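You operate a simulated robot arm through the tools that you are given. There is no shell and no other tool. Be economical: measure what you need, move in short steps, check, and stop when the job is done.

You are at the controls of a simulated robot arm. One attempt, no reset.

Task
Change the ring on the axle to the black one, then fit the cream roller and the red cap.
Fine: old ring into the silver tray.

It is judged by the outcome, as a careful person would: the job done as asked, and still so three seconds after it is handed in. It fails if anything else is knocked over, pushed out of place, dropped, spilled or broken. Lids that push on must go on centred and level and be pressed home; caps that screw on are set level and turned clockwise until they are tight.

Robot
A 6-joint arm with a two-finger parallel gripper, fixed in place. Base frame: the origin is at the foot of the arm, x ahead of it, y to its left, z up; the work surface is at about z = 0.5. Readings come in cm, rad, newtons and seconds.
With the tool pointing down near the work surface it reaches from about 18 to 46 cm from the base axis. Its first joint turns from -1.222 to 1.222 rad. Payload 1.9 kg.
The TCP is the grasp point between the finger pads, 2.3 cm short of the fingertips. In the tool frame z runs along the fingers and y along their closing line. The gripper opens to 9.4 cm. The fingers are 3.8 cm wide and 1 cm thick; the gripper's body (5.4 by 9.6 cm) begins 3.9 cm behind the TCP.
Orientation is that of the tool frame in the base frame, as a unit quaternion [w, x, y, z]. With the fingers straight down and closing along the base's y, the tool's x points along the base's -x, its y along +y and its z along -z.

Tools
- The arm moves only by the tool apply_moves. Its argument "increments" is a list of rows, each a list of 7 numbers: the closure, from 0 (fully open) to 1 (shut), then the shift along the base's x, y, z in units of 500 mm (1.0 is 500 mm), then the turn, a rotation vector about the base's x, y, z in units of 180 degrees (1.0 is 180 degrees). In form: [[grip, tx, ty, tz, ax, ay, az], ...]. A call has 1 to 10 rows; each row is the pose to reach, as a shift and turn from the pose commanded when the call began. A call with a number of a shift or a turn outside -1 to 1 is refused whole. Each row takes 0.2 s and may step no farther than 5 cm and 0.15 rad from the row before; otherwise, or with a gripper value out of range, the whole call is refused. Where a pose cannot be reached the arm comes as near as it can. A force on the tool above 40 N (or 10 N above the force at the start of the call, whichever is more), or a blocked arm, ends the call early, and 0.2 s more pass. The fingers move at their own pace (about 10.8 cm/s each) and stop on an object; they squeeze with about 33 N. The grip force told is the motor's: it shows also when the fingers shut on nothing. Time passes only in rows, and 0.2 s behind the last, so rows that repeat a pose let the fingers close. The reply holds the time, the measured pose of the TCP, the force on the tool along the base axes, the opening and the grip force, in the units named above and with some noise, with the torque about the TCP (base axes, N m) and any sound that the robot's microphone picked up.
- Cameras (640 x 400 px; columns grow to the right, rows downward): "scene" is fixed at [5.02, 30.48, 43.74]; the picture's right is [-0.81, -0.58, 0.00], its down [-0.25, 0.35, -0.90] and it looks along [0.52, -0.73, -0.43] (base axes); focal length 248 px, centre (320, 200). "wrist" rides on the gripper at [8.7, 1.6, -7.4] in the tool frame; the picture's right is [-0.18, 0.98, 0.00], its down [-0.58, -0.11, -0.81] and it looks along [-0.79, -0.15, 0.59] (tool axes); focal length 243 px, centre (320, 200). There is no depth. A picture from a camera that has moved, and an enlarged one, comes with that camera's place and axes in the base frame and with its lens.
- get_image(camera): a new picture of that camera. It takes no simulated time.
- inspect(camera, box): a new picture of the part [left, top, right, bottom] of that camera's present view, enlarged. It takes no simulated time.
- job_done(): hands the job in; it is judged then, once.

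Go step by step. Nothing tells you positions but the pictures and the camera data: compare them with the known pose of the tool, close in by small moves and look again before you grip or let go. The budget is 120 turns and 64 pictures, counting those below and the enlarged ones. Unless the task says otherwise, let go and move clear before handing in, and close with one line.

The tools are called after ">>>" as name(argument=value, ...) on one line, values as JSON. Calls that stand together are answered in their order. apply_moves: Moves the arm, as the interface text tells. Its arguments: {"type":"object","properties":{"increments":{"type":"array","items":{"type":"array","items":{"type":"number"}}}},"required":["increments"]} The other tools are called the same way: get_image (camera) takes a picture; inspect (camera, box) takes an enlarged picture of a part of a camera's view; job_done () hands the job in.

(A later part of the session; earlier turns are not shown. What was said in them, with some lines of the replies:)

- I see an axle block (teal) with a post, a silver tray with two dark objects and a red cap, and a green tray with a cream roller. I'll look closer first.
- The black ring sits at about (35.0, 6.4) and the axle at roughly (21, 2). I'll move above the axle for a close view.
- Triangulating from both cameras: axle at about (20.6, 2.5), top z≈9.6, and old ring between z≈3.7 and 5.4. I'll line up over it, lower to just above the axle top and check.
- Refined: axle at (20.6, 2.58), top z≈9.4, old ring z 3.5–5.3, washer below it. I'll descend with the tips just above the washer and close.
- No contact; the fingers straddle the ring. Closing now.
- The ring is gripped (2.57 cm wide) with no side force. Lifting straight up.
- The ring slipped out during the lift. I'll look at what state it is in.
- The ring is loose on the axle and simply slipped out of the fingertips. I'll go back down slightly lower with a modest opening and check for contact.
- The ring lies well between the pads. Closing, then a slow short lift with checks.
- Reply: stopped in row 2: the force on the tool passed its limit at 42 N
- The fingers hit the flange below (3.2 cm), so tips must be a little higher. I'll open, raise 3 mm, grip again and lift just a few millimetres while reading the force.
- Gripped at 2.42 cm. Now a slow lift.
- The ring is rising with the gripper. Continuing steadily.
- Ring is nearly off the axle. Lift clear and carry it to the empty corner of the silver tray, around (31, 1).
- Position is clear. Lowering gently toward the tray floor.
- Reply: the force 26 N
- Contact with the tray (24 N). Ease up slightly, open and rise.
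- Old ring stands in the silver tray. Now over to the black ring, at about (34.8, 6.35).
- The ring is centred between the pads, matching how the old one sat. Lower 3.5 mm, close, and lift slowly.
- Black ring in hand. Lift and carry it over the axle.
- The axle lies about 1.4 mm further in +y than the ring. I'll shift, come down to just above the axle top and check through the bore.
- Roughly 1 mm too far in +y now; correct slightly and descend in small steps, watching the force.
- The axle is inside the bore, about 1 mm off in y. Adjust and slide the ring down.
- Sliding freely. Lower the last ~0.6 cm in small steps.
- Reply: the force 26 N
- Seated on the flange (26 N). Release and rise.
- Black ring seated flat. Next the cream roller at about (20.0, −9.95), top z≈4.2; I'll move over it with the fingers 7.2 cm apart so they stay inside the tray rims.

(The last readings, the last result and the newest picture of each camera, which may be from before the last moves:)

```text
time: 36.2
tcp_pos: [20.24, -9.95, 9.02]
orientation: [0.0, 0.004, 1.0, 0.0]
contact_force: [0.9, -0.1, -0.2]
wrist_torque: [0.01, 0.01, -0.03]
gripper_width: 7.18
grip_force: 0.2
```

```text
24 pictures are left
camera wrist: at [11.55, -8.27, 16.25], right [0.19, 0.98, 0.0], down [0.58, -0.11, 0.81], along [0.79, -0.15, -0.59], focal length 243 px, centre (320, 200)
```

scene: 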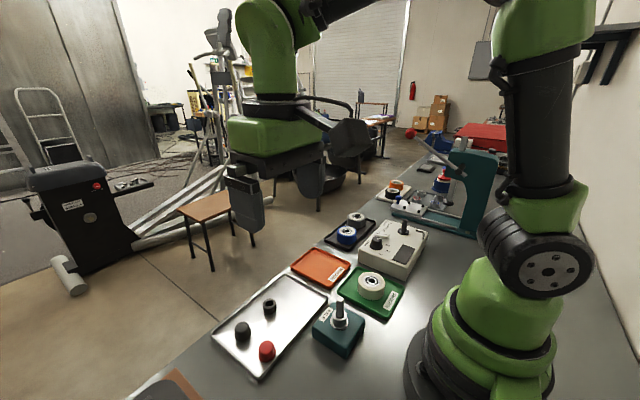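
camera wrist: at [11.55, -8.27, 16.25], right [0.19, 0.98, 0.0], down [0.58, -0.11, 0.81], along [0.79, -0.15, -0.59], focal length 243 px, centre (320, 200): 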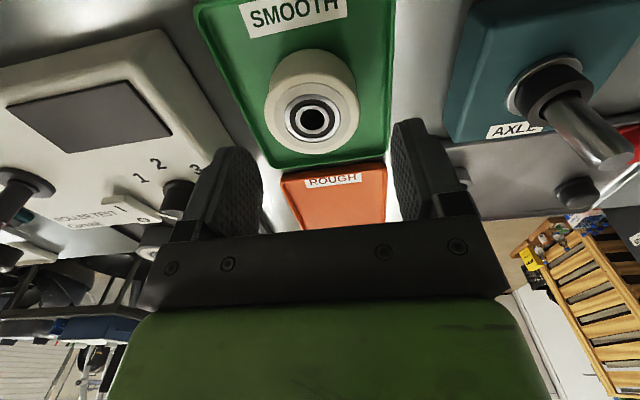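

>>> apply_moves(increments=[[0.234, -0.006, -0.004, -0.04, 0, 0, 0], [0.234, -0.006, -0.004, -0.08, 0, 0, 0], [0.234, -0.006, -0.004, -0.1, 0, 0, 0], [0.234, -0.006, -0.004, -0.106, 0, 0, 0], [0.234, -0.006, -0.004, -0.106, 0, 0, 0]])

>>> inspect(camera="wrist", box=[200, 60, 440, 230])

```text
time: 37.4
tcp_pos: [19.71, -10.19, 3.72]
orientation: [0.0, 0.004, 1.0, 0.0]
contact_force: [-0.1, 0.0, -0.7]
wrist_torque: [0.01, 0.06, 0.01]
gripper_width: 7.19
grip_force: 0.1
```

```text
2.35 times, centred on (320, 145) of wrist
camera zoom: at [11.18, -8.46, 11.11], right [0.19, 0.98, 0.0], down [0.58, -0.11, 0.81], along [0.79, -0.15, -0.59], focal length 571 px, centre (320, 329)
```

zoom: 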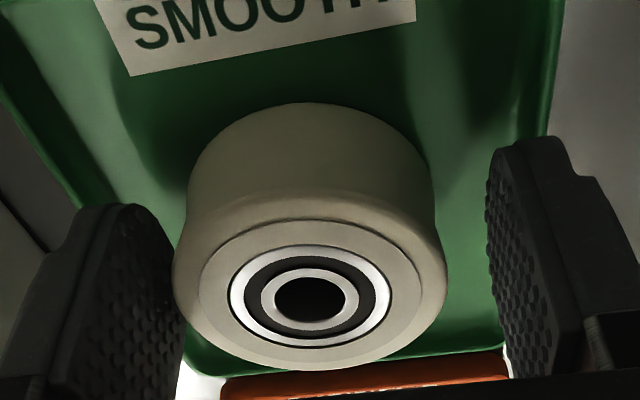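

The roller is about 2.5 mm to −y of centre; shift to centre, then grip.

>>> apply_moves(increments=[[0.234, -0.002, -0.005, 0, 0, 0, 0], [0.234, -0.002, -0.005, -0.004, 0, 0, 0], [0.234, -0.002, -0.005, -0.004, 0, 0, 0], [1, -0.002, -0.005, -0.004, 0, 0, 0], [1, -0.002, -0.005, -0.004, 0, 0, 0], [1, -0.002, -0.005, -0.004, 0, 0, 0]])

```text
time: 38.8
tcp_pos: [19.77, -10.39, 3.57]
orientation: [0.001, 0.003, 1.0, -0.001]
contact_force: [1.5, -1.0, 2.3]
wrist_torque: [0.0, 0.0, -0.01]
gripper_width: 5.82
grip_force: 32.4
```

Gripped at 5.82 cm. Lift slowly, then carry over the axle.

>>> apply_moves(increments=[[1, 0, 0, 0.008, 0, 0, 0], [1, 0, 0, 0.02, 0, 0, 0], [1, 0, 0, 0.05, 0, 0, 0], [1, 0, 0, 0.1, 0, 0, 0], [1, 0, 0, 0.15, 0, 0, 0], [1, 0, 0, 0.2, 0, 0, 0], [1, 0, 0, 0.21, 0, 0, 0], [1, 0, 0, 0.21, 0, 0, 0]])

>>> apply_moves(increments=[[1, 0.004, 0.06, 0, 0, 0, 0], [1, 0.008, 0.13, 0, 0, 0, 0], [1, 0.012, 0.2, 0, 0, 0, 0], [1, 0.016, 0.258, 0, 0, 0, 0], [1, 0.016, 0.258, 0, 0, 0, 0], [1, 0.016, 0.258, 0, 0, 0, 0]])

>>> inspect(camera="wrist", box=[220, 40, 420, 220])

>>> inspect(camera="scene", box=[280, 240, 400, 340])

```text
time: 40.6
tcp_pos: [19.64, -10.39, 14.2]
orientation: [-0.001, 0.003, 1.0, 0.0]
contact_force: [-0.5, 0.9, -0.5]
wrist_torque: [0.01, 0.04, 0.01]
gripper_width: 5.78
grip_force: 32.8
```

```text
time: 42.0
tcp_pos: [20.34, 2.7, 13.93]
orientation: [0.0, 0.003, 1.0, 0.0]
contact_force: [0.0, -0.2, -1.5]
wrist_torque: [-0.02, 0.0, -0.01]
gripper_width: 5.79
grip_force: 32.8
```

```text
2.22 times, centred on (320, 130) of wrist
camera zoom: at [11.72, 4.3, 21.28], right [0.19, 0.98, 0.0], down [0.58, -0.11, 0.81], along [0.79, -0.15, -0.59], focal length 539 px, centre (320, 356)
```

zoom: 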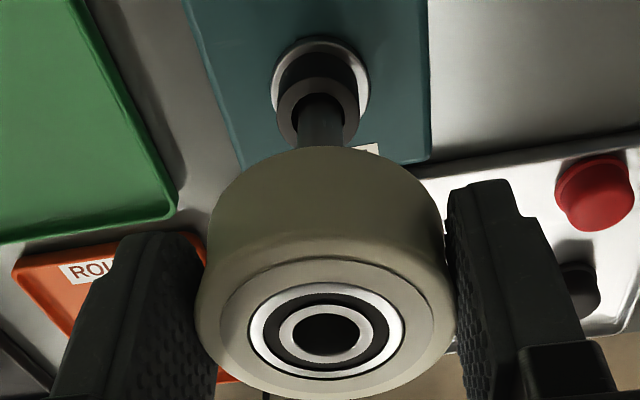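

```text
4.00 times, centred on (340, 290) of scene
camera zoom: at [5.02, 30.48, 43.74], right [-0.81, -0.58, 0.0], down [-0.25, 0.35, -0.9], along [0.52, -0.73, -0.43], focal length 993 px, centre (240, -160)
```

zoom: 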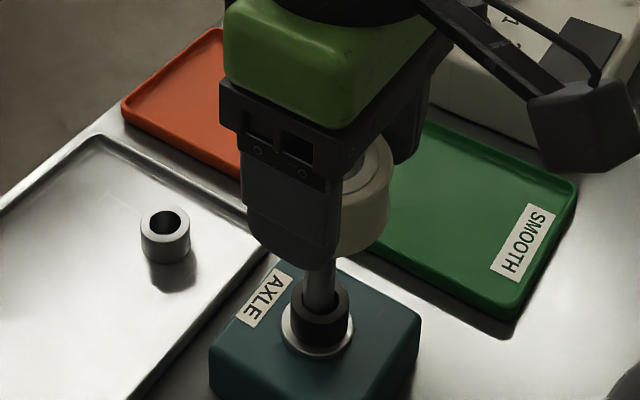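

Laterally nearly aligned (≈0.7 mm to −y needed). Lower to just above the axle top and take closer looks to fix the x alignment.

>>> apply_moves(increments=[[1, 0, -0.0015, -0.015, 0, 0, 0], [1, 0, -0.0015, -0.028, 0, 0, 0], [1, 0, -0.0015, -0.028, 0, 0, 0], [1, 0, -0.0015, -0.028, 0, 0, 0]])

>>> inspect(camera="wrist", box=[260, 70, 380, 210])

>>> inspect(camera="scene", box=[310, 260, 390, 340])

```text
time: 43.0
tcp_pos: [20.45, 2.41, 12.56]
orientation: [0.0, 0.003, 1.0, 0.0]
contact_force: [-0.7, -0.3, -1.6]
wrist_torque: [0.04, 0.01, -0.03]
gripper_width: 5.77
grip_force: 32.8
```

```text
2.86 times, centred on (320, 140) of wrist
camera zoom: at [11.84, 4.11, 19.88], right [0.19, 0.98, 0.0], down [0.58, -0.11, 0.81], along [0.79, -0.15, -0.59], focal length 693 px, centre (320, 371)
```

zoom: 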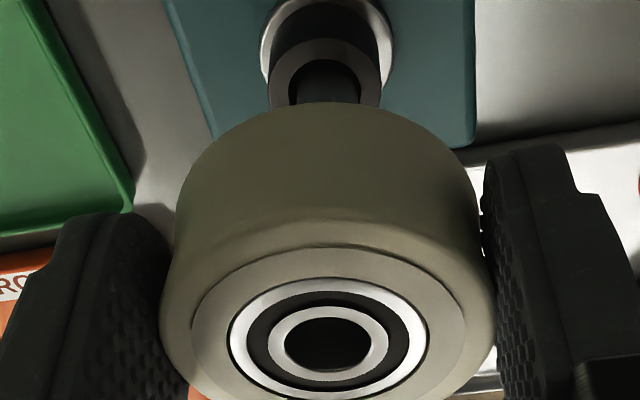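

```text
5.00 times, centred on (350, 300) of scene
camera zoom: at [5.02, 30.48, 43.74], right [-0.81, -0.58, 0.0], down [-0.25, 0.35, -0.9], along [0.52, -0.73, -0.43], focal length 1241 px, centre (170, -300)
```

zoom: 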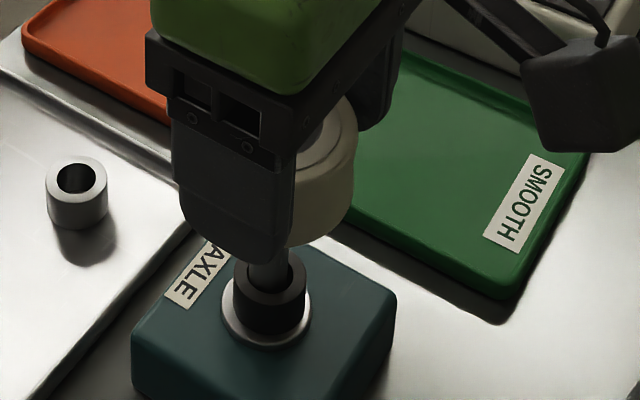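

Both views now show the bore aligned with the axle to within ~0.5 mm. I'll lower in small steps and watch the force.

>>> apply_moves(increments=[[1, -0.0005, 0, -0.004, 0, 0, 0], [1, -0.0005, 0, -0.007, 0, 0, 0], [1, -0.0005, 0, -0.009, 0, 0, 0], [1, -0.0005, 0, -0.009, 0, 0, 0]])

```text
time: 44.0
tcp_pos: [20.57, 2.48, 12.22]
orientation: [0.0, 0.002, 1.0, -0.001]
contact_force: [-0.2, -0.1, -1.7]
wrist_torque: [-0.01, 0.01, 0.04]
gripper_width: 5.78
grip_force: 33.2
```

>>> apply_moves(increments=[[1, 0, 0, -0.003, 0, 0, 0], [1, 0, 0, -0.006, 0, 0, 0], [1, 0, 0, -0.006, 0, 0, 0]])

```text
time: 44.8
tcp_pos: [20.49, 2.34, 11.92]
orientation: [0.0, 0.004, 1.0, 0.001]
contact_force: [-0.9, -0.5, -1.2]
wrist_torque: [0.0, 0.0, -0.01]
gripper_width: 5.8
grip_force: 32.9
```

>>> apply_moves(increments=[[1, 0, 0, -0.003, 0, 0, 0], [1, 0, 0, -0.006, 0, 0, 0], [1, 0, 0, -0.006, 0, 0, 0]])

```text
time: 45.6
tcp_pos: [20.43, 2.47, 11.67]
orientation: [0.0, 0.004, 1.0, 0.0]
contact_force: [-3.3, 0.7, 4.1]
wrist_torque: [0.04, 0.09, 0.05]
gripper_width: 5.79
grip_force: 33.1
```

Light contact; the axle is pushing the roller toward −x. Nudge −x by 1 mm and read again.

>>> apply_moves(increments=[[1, -0.001, 0, 0, 0, 0, 0], [1, -0.002, 0, 0, 0, 0, 0], [1, -0.002, 0, 0, 0, 0, 0]])

```text
time: 46.4
tcp_pos: [20.41, 2.51, 11.59]
orientation: [-0.001, 0.004, 1.0, 0.0]
contact_force: [0.7, 1.0, -0.2]
wrist_torque: [-0.01, -0.03, 0.01]
gripper_width: 5.79
grip_force: 32.9
```

Contact gone, so it seems to have slipped over the end. Continue down a little.

>>> apply_moves(increments=[[1, 0, 0, -0.003, 0, 0, 0], [1, 0, 0, -0.006, 0, 0, 0], [1, 0, 0, -0.009, 0, 0, 0], [1, 0, 0, -0.009, 0, 0, 0]])

```text
time: 47.4
tcp_pos: [20.36, 2.51, 11.08]
orientation: [0.001, 0.004, 1.0, 0.0]
contact_force: [-0.5, -0.5, -0.1]
wrist_torque: [0.01, 0.07, 0.01]
gripper_width: 5.77
grip_force: 33.1
```

>>> apply_moves(increments=[[1, 0, 0, -0.008, 0, 0, 0], [1, 0, 0, -0.016, 0, 0, 0], [1, 0, 0, -0.024, 0, 0, 0], [1, 0, 0, -0.032, 0, 0, 0], [1, 0, 0, -0.04, 0, 0, 0], [1, 0, 0, -0.048, 0, 0, 0], [1, 0, 0, -0.048, 0, 0, 0]])

>>> inspect(camera="wrist", box=[230, 50, 410, 220])

```text
time: 49.0
tcp_pos: [20.39, 2.6, 8.79]
orientation: [-0.001, 0.004, 1.0, 0.0]
contact_force: [-0.2, 0.2, -1.2]
wrist_torque: [-0.03, 0.04, -0.02]
gripper_width: 5.76
grip_force: 33.1
```

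```text
2.35 times, centred on (320, 135) of wrist
camera zoom: at [11.79, 4.16, 16.1], right [0.19, 0.98, 0.0], down [0.58, -0.11, 0.81], along [0.79, -0.15, -0.59], focal length 571 px, centre (320, 353)
```

zoom: 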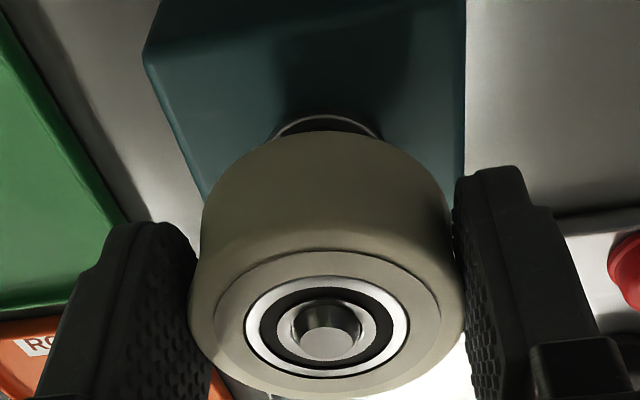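

The axle end shows through the bearing. Continue down to contact on the ring.

>>> apply_moves(increments=[[1, 0, 0, -0.005, 0, 0, 0], [1, 0, 0, -0.01, 0, 0, 0], [1, 0, 0, -0.014, 0, 0, 0], [1, 0, 0, -0.014, 0, 0, 0]])

```text
time: 50.1
tcp_pos: [20.41, 2.53, 8.1]
orientation: [0.0, 0.003, 1.0, 0.0]
contact_force: [-3.4, 0.5, 12.9]
wrist_torque: [0.01, 0.01, 0.01]
gripper_width: 5.77
grip_force: 33.0
stopped in row 4: the force on the tool passed its limit at 41 N (the readings are from after the stop); the commanded pose is now the measured one
```

Firm stop at z≈8.1, consistent with resting on the ring. Release and rise to look.

>>> apply_moves(increments=[[0.9, 0, 0, 0, 0, 0, 0], [0.234, 0, 0, 0.001, 0, 0, 0], [0.234, 0, 0, 0.001, 0, 0, 0], [0.234, 0, 0, 0.02, 0, 0, 0], [0.234, 0, 0, 0.07, 0, 0, 0], [0.234, 0, 0, 0.14, 0, 0, 0], [0.234, 0, 0, 0.14, 0, 0, 0]])

>>> inspect(camera="wrist", box=[250, 20, 400, 150])

>>> inspect(camera="scene", box=[240, 270, 380, 390])

```text
time: 51.8
tcp_pos: [20.51, 2.4, 15.22]
orientation: [0.0, 0.003, 1.0, 0.0]
contact_force: [-0.6, -0.1, 0.5]
wrist_torque: [0.0, 0.03, -0.03]
gripper_width: 7.19
grip_force: 0.1
```

```text
3.08 times, centred on (325, 85) of wrist
camera zoom: at [11.82, 4.06, 22.42], right [0.19, 0.98, 0.0], down [0.58, -0.11, 0.81], along [0.79, -0.15, -0.59], focal length 746 px, centre (305, 554)
```

zoom: 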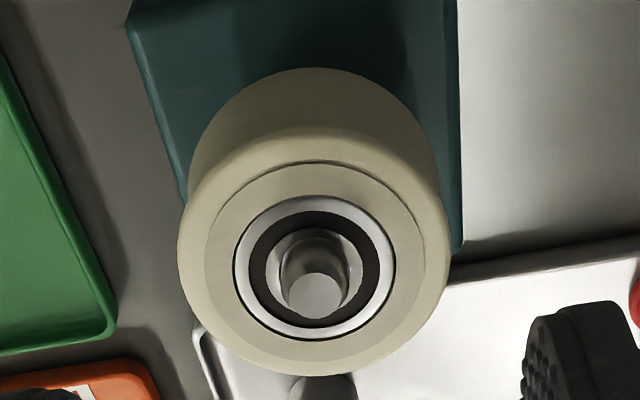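

```text
3.33 times, centred on (310, 330) of scene
camera zoom: at [5.02, 30.48, 43.74], right [-0.81, -0.58, 0.0], down [-0.25, 0.35, -0.9], along [0.52, -0.73, -0.43], focal length 827 px, centre (353, -233)
```

zoom: 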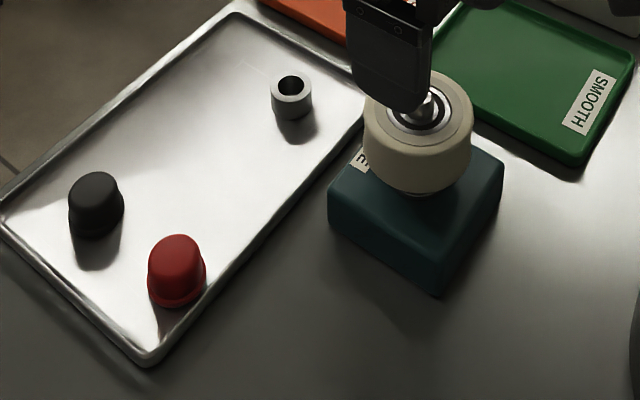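

Roller is seated level with the axle end projecting. Next the red cap at about (28.4, 13.3); approach with a narrow opening and look.

>>> apply_moves(increments=[[0.5, 0.05, 0.06, 0, 0, 0, 0], [0.5, 0.1, 0.12, 0, 0, 0, 0], [0.5, 0.14, 0.18, 0, 0, 0, 0], [0.5, 0.162, 0.218, 0, 0, 0, 0], [0.5, 0.162, 0.218, -0.06, 0, 0, 0], [0.5, 0.162, 0.218, -0.14, 0, 0, 0], [0.5, 0.162, 0.218, -0.14, 0, 0, 0]])

>>> get_image(camera="wrist")

```text
time: 53.4
tcp_pos: [28.52, 13.15, 7.97]
orientation: [0.001, 0.004, 1.0, 0.0]
contact_force: [0.8, -0.2, 0.2]
wrist_torque: [0.01, 0.0, -0.02]
gripper_width: 4.68
grip_force: 0.1
```

```text
15 pictures are left
camera wrist: at [19.89, 14.92, 15.31], right [0.19, 0.98, 0.0], down [0.58, -0.11, 0.81], along [0.79, -0.15, -0.59], focal length 243 px, centre (320, 200)
```

wrist: 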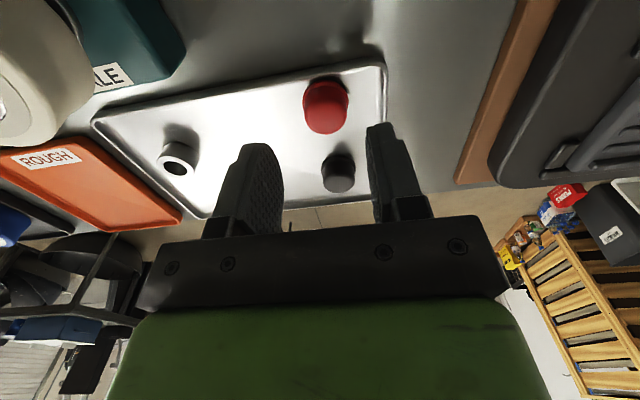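

>>> apply_moves(increments=[[0.5, 0.006, 0.004, -0.03, 0, 0, 0], [0.5, 0.006, 0.004, -0.065, 0, 0, 0], [0.5, 0.006, 0.004, -0.08, 0, 0, 0], [0.5, 0.006, 0.004, -0.084, 0, 0, 0], [0.5, 0.006, 0.004, -0.084, 0, 0, 0]])

>>> inspect(camera="wrist", box=[240, 60, 400, 220])

```text
time: 54.5
tcp_pos: [28.82, 13.48, 3.92]
orientation: [0.0, 0.004, 1.0, 0.0]
contact_force: [0.4, 0.4, -0.7]
wrist_torque: [0.01, 0.0, -0.01]
gripper_width: 4.71
grip_force: 0.1
```

```text
2.50 times, centred on (320, 140) of wrist
camera zoom: at [20.2, 15.23, 11.23], right [0.19, 0.98, 0.0], down [0.58, -0.11, 0.81], along [0.79, -0.15, -0.59], focal length 606 px, centre (320, 350)
```

zoom: 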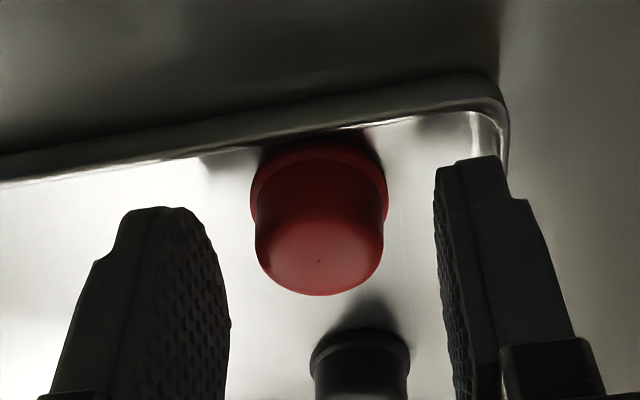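

Aligned; brim lies below the fingertips. Lower 2 mm, close and lift a little.

>>> apply_moves(increments=[[0.5, 0, -0.002, -0.003, 0, 0, 0], [0.5, 0, -0.002, -0.005, 0, 0, 0], [1, 0, -0.002, -0.005, 0, 0, 0], [1, 0, -0.002, -0.005, 0, 0, 0], [1, 0, -0.002, -0.005, 0, 0, 0], [1, 0, -0.002, -0.005, 0, 0, 0], [1, 0, -0.002, 0.002, 0, 0, 0], [1, 0, -0.002, 0.012, 0, 0, 0], [1, 0, -0.002, 0.03, 0, 0, 0]])

>>> inspect(camera="wrist", box=[240, 60, 400, 220])

```text
time: 56.5
tcp_pos: [28.83, 13.48, 5.41]
orientation: [0.001, 0.004, 1.0, 0.0]
contact_force: [0.1, -0.6, -0.4]
wrist_torque: [0.0, 0.05, -0.01]
gripper_width: 2.53
grip_force: 33.2
```

```text
2.50 times, centred on (320, 140) of wrist
camera zoom: at [20.19, 15.1, 12.69], right [0.19, 0.98, 0.0], down [0.58, -0.11, 0.81], along [0.79, -0.15, -0.59], focal length 606 px, centre (320, 350)
```

zoom: 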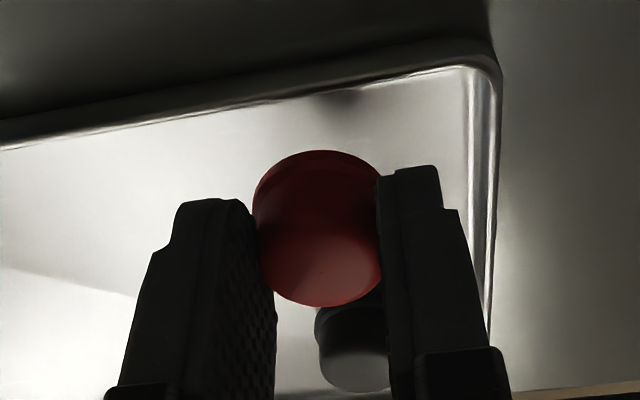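

Cap in hand. Lift and carry it over the axle.

>>> apply_moves(increments=[[1, 0, 0, 0.06, 0, 0, 0], [1, 0, 0, 0.12, 0, 0, 0], [1, 0, 0, 0.172, 0, 0, 0], [1, -0.04, -0.055, 0.172, 0, 0, 0], [1, -0.08, -0.11, 0.172, 0, 0, 0], [1, -0.12, -0.165, 0.172, 0, 0, 0], [1, -0.157, -0.219, 0.172, 0, 0, 0], [1, -0.157, -0.219, 0.16, 0, 0, 0], [1, -0.157, -0.219, 0.16, 0, 0, 0], [1, -0.157, -0.219, 0.16, 0, 0, 0]])

>>> inspect(camera="wrist", box=[250, 60, 390, 200])

>>> inspect(camera="scene", box=[310, 250, 390, 330])

```text
time: 58.8
tcp_pos: [20.8, 2.42, 13.55]
orientation: [0.001, 0.003, 1.0, 0.0]
contact_force: [0.5, 1.0, 0.7]
wrist_torque: [0.0, 0.03, -0.01]
gripper_width: 2.52
grip_force: 32.8
```

```text
2.86 times, centred on (320, 130) of wrist
camera zoom: at [12.26, 4.16, 20.85], right [0.19, 0.98, 0.0], down [0.58, -0.11, 0.81], along [0.79, -0.15, -0.59], focal length 693 px, centre (320, 400)
```

zoom: 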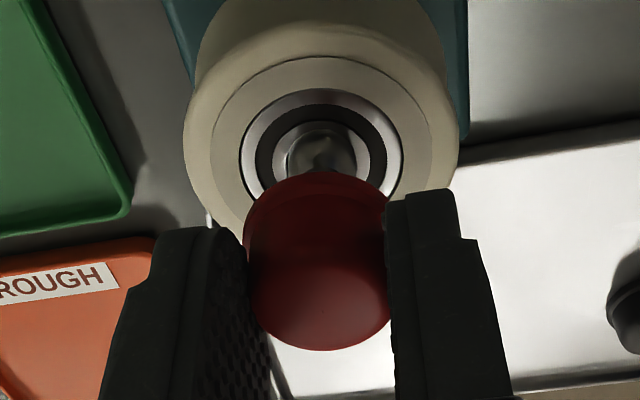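

```text
5.00 times, centred on (350, 290) of scene
camera zoom: at [5.02, 30.48, 43.74], right [-0.81, -0.58, 0.0], down [-0.25, 0.35, -0.9], along [0.52, -0.73, -0.43], focal length 1241 px, centre (170, -250)
```

zoom: 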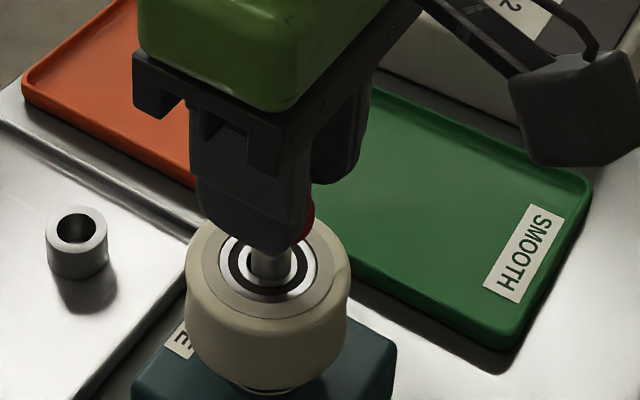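

Cap is nearly above the axle; needs about +0.9 mm x and +0.4 mm y. Adjust and lower gently.

>>> apply_moves(increments=[[1, 0.002, 0.0008, 0, 0, 0, 0], [1, 0.002, 0.0008, -0.006, 0, 0, 0], [1, 0.002, 0.0008, -0.012, 0, 0, 0], [1, 0.002, 0.0008, -0.018, 0, 0, 0], [1, 0.002, 0.0008, -0.022, 0, 0, 0], [1, 0.002, 0.0008, -0.022, 0, 0, 0]])

>>> inspect(camera="scene", box=[325, 275, 375, 315])

```text
time: 60.1
tcp_pos: [20.94, 2.43, 12.08]
orientation: [0.001, 0.002, 1.0, 0.0]
contact_force: [0.4, 1.1, -0.1]
wrist_torque: [-0.03, -0.02, -0.03]
gripper_width: 2.52
grip_force: 33.1
```

```text
10.00 times, centred on (350, 295) of scene
camera zoom: at [5.02, 30.48, 43.74], right [-0.81, -0.58, 0.0], down [-0.25, 0.35, -0.9], along [0.52, -0.73, -0.43], focal length 2482 px, centre (20, -750)
```

zoom: 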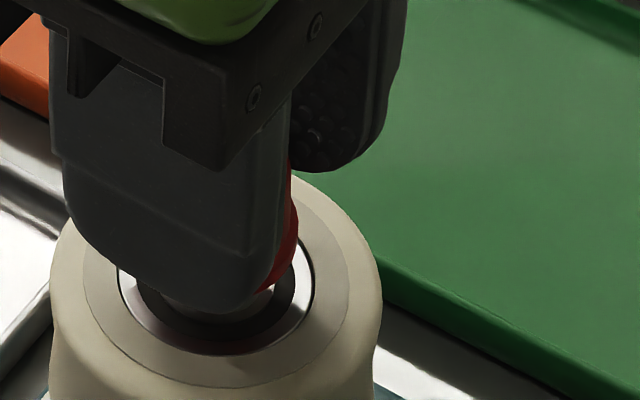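

>>> apply_moves(increments=[[1, 0, 0, -0.002, 0, 0, 0], [1, 0, 0, -0.004, 0, 0, 0], [1, 0, 0, -0.006, 0, 0, 0], [1, 0, 0, -0.006, 0, 0, 0]])

```text
time: 61.1
tcp_pos: [21.01, 2.55, 12.09]
orientation: [0.001, 0.004, 1.0, 0.0]
contact_force: [-0.6, -0.2, 0.2]
wrist_torque: [0.02, 0.02, -0.02]
gripper_width: 2.53
grip_force: 32.9
```

>>> apply_moves(increments=[[1, 0, 0, -0.002, 0, 0, 0], [1, 0, 0, -0.004, 0, 0, 0], [1, 0, 0, -0.006, 0, 0, 0], [1, 0, 0, -0.006, 0, 0, 0]])

```text
time: 62.1
tcp_pos: [21.07, 2.59, 11.74]
orientation: [0.0, 0.003, 1.0, 0.0]
contact_force: [-5.5, -2.0, 3.3]
wrist_torque: [-0.09, 0.17, -0.01]
gripper_width: 2.53
grip_force: 33.1
```

Light contact pushing −x and slightly −y, same pattern as with the roller; nudge accordingly.

>>> apply_moves(increments=[[1, -0.001, -0.0004, 0, 0, 0, 0], [1, -0.002, -0.0008, 0, 0, 0, 0], [1, -0.002, -0.0008, 0, 0, 0, 0]])

```text
time: 63.0
tcp_pos: [21.11, 2.42, 11.75]
orientation: [0.002, 0.003, 1.0, 0.0]
contact_force: [-3.2, -0.1, 2.8]
wrist_torque: [0.0, 0.07, -0.03]
gripper_width: 2.52
grip_force: 32.7
```

>>> apply_moves(increments=[[1, -0.001, 0, 0, 0, 0, 0], [1, -0.0018, 0, 0, 0, 0, 0], [1, -0.0018, 0, 0, 0, 0, 0]])

```text
time: 63.8
tcp_pos: [20.83, 2.41, 11.84]
orientation: [0.001, 0.003, 1.0, -0.001]
contact_force: [0.1, -0.4, 0.1]
wrist_torque: [-0.01, 0.01, 0.01]
gripper_width: 2.53
grip_force: 32.9
```

Contact cleared. Lower further.

>>> apply_moves(increments=[[1, 0, 0, -0.002, 0, 0, 0], [1, 0, 0, -0.004, 0, 0, 0], [1, 0, 0, -0.006, 0, 0, 0], [1, 0, 0, -0.006, 0, 0, 0]])

```text
time: 64.8
tcp_pos: [20.7, 2.45, 11.57]
orientation: [0.001, 0.003, 1.0, 0.001]
contact_force: [-5.0, 0.9, 29.2]
wrist_torque: [-0.03, 0.0, 0.0]
gripper_width: 2.51
grip_force: 33.1
```

Now 29 N vertical: either the start of a push fit or edge contact. Take a look.

>>> inspect(camera="wrist", box=[260, 80, 380, 200])

>>> inspect(camera="scene", box=[325, 275, 375, 315])

```text
3.33 times, centred on (320, 140) of wrist
camera zoom: at [12.16, 4.16, 18.78], right [0.19, 0.98, 0.0], down [0.58, -0.11, 0.81], along [0.79, -0.15, -0.59], focal length 809 px, centre (320, 400)
```

zoom: 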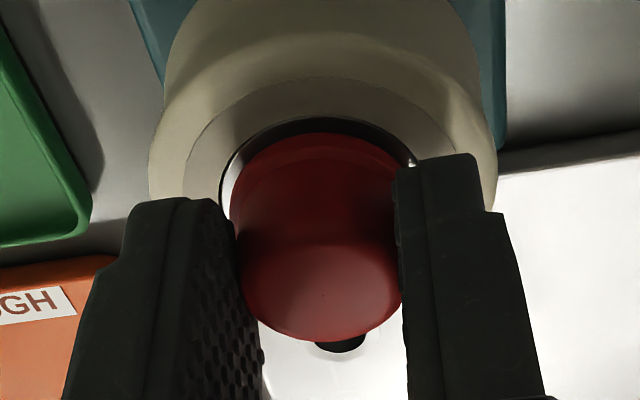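

```text
10.00 times, centred on (350, 295) of scene
camera zoom: at [5.02, 30.48, 43.75], right [-0.81, -0.58, 0.0], down [-0.25, 0.35, -0.9], along [0.52, -0.73, -0.43], focal length 2482 px, centre (20, -750)
```

zoom: 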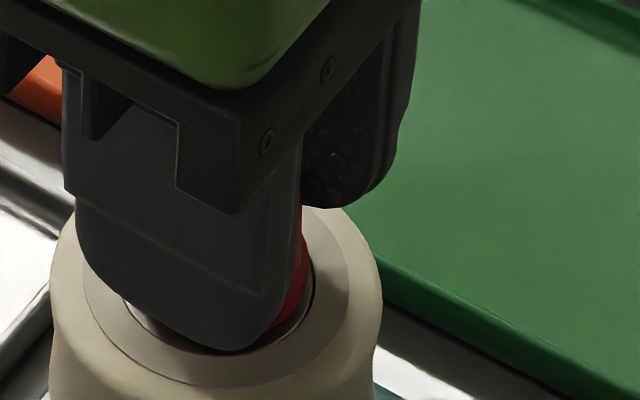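

The lateral-dominant contact earlier implies the axle is inside the cap's bore and it is now meeting its push fit. Nudge x slightly to relieve the side load and press a bit.

>>> apply_moves(increments=[[1, -0.0006, 0.0004, 0, 0, 0, 0], [1, -0.0006, 0.0004, -0.001, 0, 0, 0], [1, -0.0006, 0.0004, -0.002, 0, 0, 0], [1, -0.0006, 0.0004, -0.002, 0, 0, 0]])

```text
time: 65.4
tcp_pos: [20.74, 2.54, 11.41]
orientation: [0.001, 0.003, 1.0, 0.0]
contact_force: [-1.1, -1.9, 4.9]
wrist_torque: [-0.02, 0.04, 0.01]
gripper_width: 2.52
grip_force: 33.0
stopped in row 3: the force on the tool passed its limit at 42 N (the readings are from after the stop); the commanded pose is now the measured one
```

>>> apply_moves(increments=[[1, 0, 0, -0.001, 0, 0, 0], [1, 0, 0, -0.002, 0, 0, 0], [1, 0, 0, -0.003, 0, 0, 0], [1, 0, 0, -0.004, 0, 0, 0]])

>>> inspect(camera="wrist", box=[260, 80, 380, 200])

```text
time: 65.9
tcp_pos: [20.84, 2.4, 11.47]
orientation: [0.001, 0.004, 1.0, -0.002]
contact_force: [-0.8, -0.1, 3.4]
wrist_torque: [-0.01, 0.08, 0.02]
gripper_width: 2.55
grip_force: 33.7
stopped in row 2: the force on the tool passed its limit at 46 N (the readings are from after the stop); the commanded pose is now the measured one
```

```text
3.33 times, centred on (320, 140) of wrist
camera zoom: at [12.16, 4.17, 18.7], right [0.19, 0.98, 0.0], down [0.58, -0.11, 0.81], along [0.79, -0.15, -0.59], focal length 809 px, centre (320, 400)
```

zoom: 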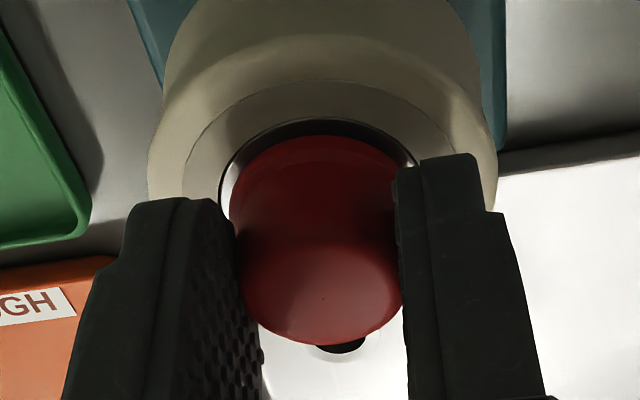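

The brim now appears to be right at the roller's face and presses beyond 40 N don't move it, so it looks home. Release and inspect.

>>> apply_moves(increments=[[0.9, 0, 0, 0, 0, 0, 0], [0.5, 0, 0, 0, 0, 0, 0], [0.5, 0, 0, 0.003, 0, 0, 0], [0.5, 0, 0, 0.03, 0, 0, 0], [0.5, 0, 0, 0.08, 0, 0, 0], [0.5, 0, 0, 0.12, 0, 0, 0], [0.5, 0, 0, 0.12, 0, 0, 0]])

>>> inspect(camera="wrist", box=[250, 20, 400, 150])

>>> inspect(camera="scene", box=[310, 265, 390, 335])

```text
time: 67.5
tcp_pos: [20.8, 2.37, 17.4]
orientation: [0.001, 0.004, 1.0, -0.001]
contact_force: [0.8, 0.6, -0.1]
wrist_torque: [-0.03, 0.03, 0.02]
gripper_width: 4.7
grip_force: 0.1
```

```text
3.08 times, centred on (325, 85) of wrist
camera zoom: at [12.22, 4.15, 24.73], right [0.19, 0.98, 0.0], down [0.58, -0.11, 0.81], along [0.79, -0.15, -0.59], focal length 746 px, centre (305, 554)
```

zoom: 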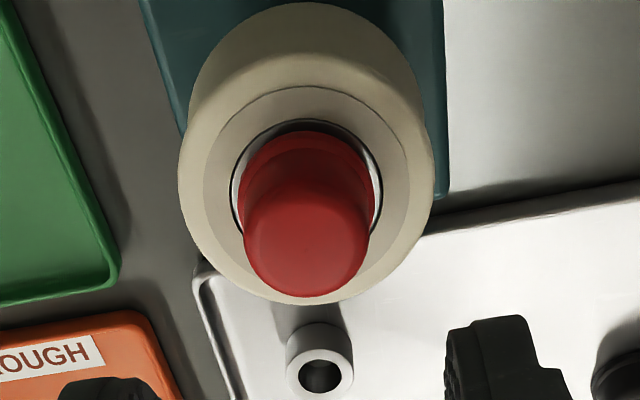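

```text
5.71 times, centred on (350, 300) of scene
camera zoom: at [5.02, 30.48, 43.74], right [-0.81, -0.58, 0.0], down [-0.25, 0.35, -0.9], along [0.52, -0.73, -0.43], focal length 1418 px, centre (149, -371)
```

zoom: 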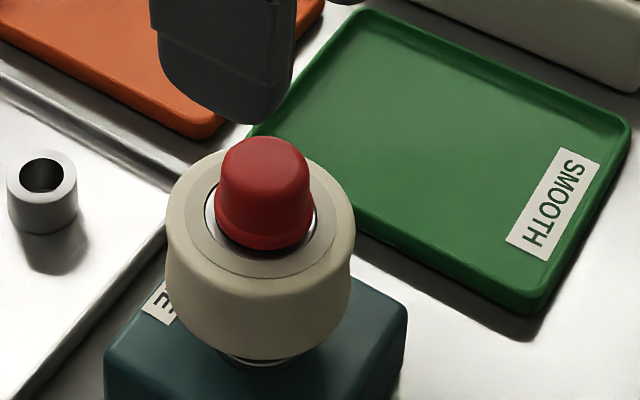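

The cap is centred and level. To be sure it is fully home I'll press it from above with the closed fingertips.

>>> apply_moves(increments=[[1, -0.004, 0.001, 0, 0, 0, 0], [1, -0.007, 0.002, 0, 0, 0, 0], [1, -0.007, 0.002, -0.03, 0, 0, 0], [1, -0.007, 0.002, -0.06, 0, 0, 0], [1, -0.007, 0.002, -0.074, 0, 0, 0], [1, -0.007, 0.002, -0.074, 0, 0, 0]])

>>> apply_moves(increments=[[1, 0, 0, -0.002, 0, 0, 0], [1, 0, 0, -0.004, 0, 0, 0], [1, 0, 0, -0.006, 0, 0, 0], [1, 0, 0, -0.008, 0, 0, 0], [1, 0, 0, -0.01, 0, 0, 0], [1, 0, 0, -0.012, 0, 0, 0], [1, 0, 0, -0.014, 0, 0, 0], [1, 0, 0, -0.016, 0, 0, 0]])

```text
time: 68.9
tcp_pos: [20.38, 2.55, 13.58]
orientation: [0.001, 0.005, 1.0, 0.0]
contact_force: [0.2, 0.2, 0.5]
wrist_torque: [-0.03, -0.02, -0.01]
gripper_width: 0.0
grip_force: 33.1
```

```text
time: 70.7
tcp_pos: [20.37, 2.57, 12.83]
orientation: [0.002, 0.005, 1.0, 0.001]
contact_force: [-0.8, 0.9, 0.2]
wrist_torque: [0.01, 0.03, -0.02]
gripper_width: 0.02
grip_force: 32.8
```

>>> apply_moves(increments=[[1, 0, 0, -0.002, 0, 0, 0], [1, 0, 0, -0.004, 0, 0, 0], [1, 0, 0, -0.006, 0, 0, 0], [1, 0, 0, -0.008, 0, 0, 0], [1, 0, 0, -0.01, 0, 0, 0], [1, 0, 0, -0.012, 0, 0, 0]])

```text
time: 71.7
tcp_pos: [20.39, 2.54, 12.6]
orientation: [0.002, 0.005, 1.0, 0.001]
contact_force: [-3.7, -0.6, 15.8]
wrist_torque: [-0.03, 0.03, 0.02]
gripper_width: 0.01
grip_force: 33.1
stopped in row 4: the force on the tool passed its limit at 46 N (the readings are from after the stop); the commanded pose is now the measured one
```

>>> apply_moves(increments=[[1, 0, 0, -0.001, 0, 0, 0], [1, 0, 0, -0.002, 0, 0, 0], [1, 0, 0, -0.003, 0, 0, 0]])

>>> apply_moves(increments=[[1, 0, 0, 0.02, 0, 0, 0], [1, 0, 0, 0.08, 0, 0, 0], [0.8, 0, 0, 0.16, 0, 0, 0], [0.5, 0.06, 0.06, 0.2, 0, 0, 0], [0.5, 0.1, 0.1, 0.22, 0, 0, 0], [0.5, 0.1, 0.1, 0.22, 0, 0, 0]])

>>> inspect(camera="scene", box=[310, 265, 390, 335])

```text
time: 72.1
tcp_pos: [20.41, 2.55, 12.58]
orientation: [0.003, 0.005, 1.0, 0.0]
contact_force: [-3.9, -0.1, 15.5]
wrist_torque: [-0.02, 0.04, -0.03]
gripper_width: 0.03
grip_force: 32.7
stopped in row 2: the force on the tool passed its limit at 46 N (the readings are from after the stop); the commanded pose is now the measured one
```

```text
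time: 73.5
tcp_pos: [25.51, 7.61, 23.69]
orientation: [0.002, 0.005, 1.0, 0.001]
contact_force: [-0.1, 0.3, 0.2]
wrist_torque: [0.02, 0.02, 0.03]
gripper_width: 4.71
grip_force: 0.1
```

```text
5.71 times, centred on (350, 300) of scene
camera zoom: at [5.02, 30.48, 43.74], right [-0.81, -0.58, 0.0], down [-0.25, 0.35, -0.9], along [0.52, -0.73, -0.43], focal length 1418 px, centre (149, -371)
```

zoom: 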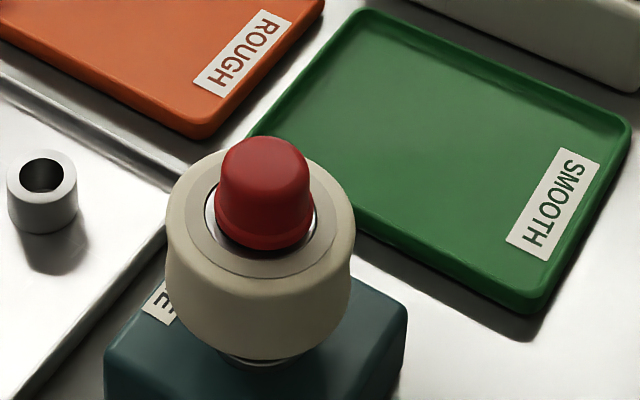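

The cap didn't move under 46 N and its brim sits on the roller face, so it is home. One last overall look.

>>> get_image(camera="scene")

```text
3 pictures are left
```

scene: 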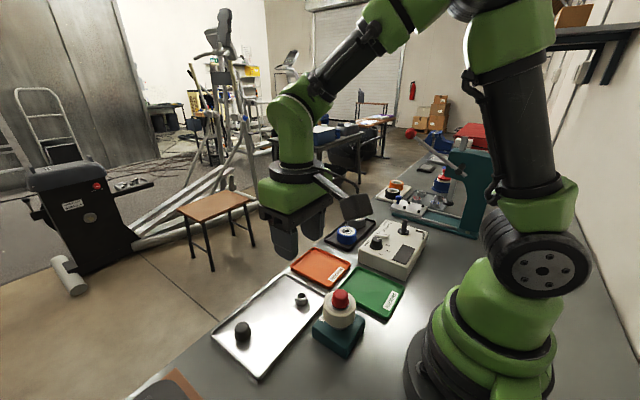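

Everything is in place and nothing else has moved, so I'm handing in.

>>> job_done()

```text
The job is handed in.
```

The black ring, cream roller and red cap are on the axle. The cap was pressed until it stopped moving at about 46 N, and the old ring is standing in the silver tray.
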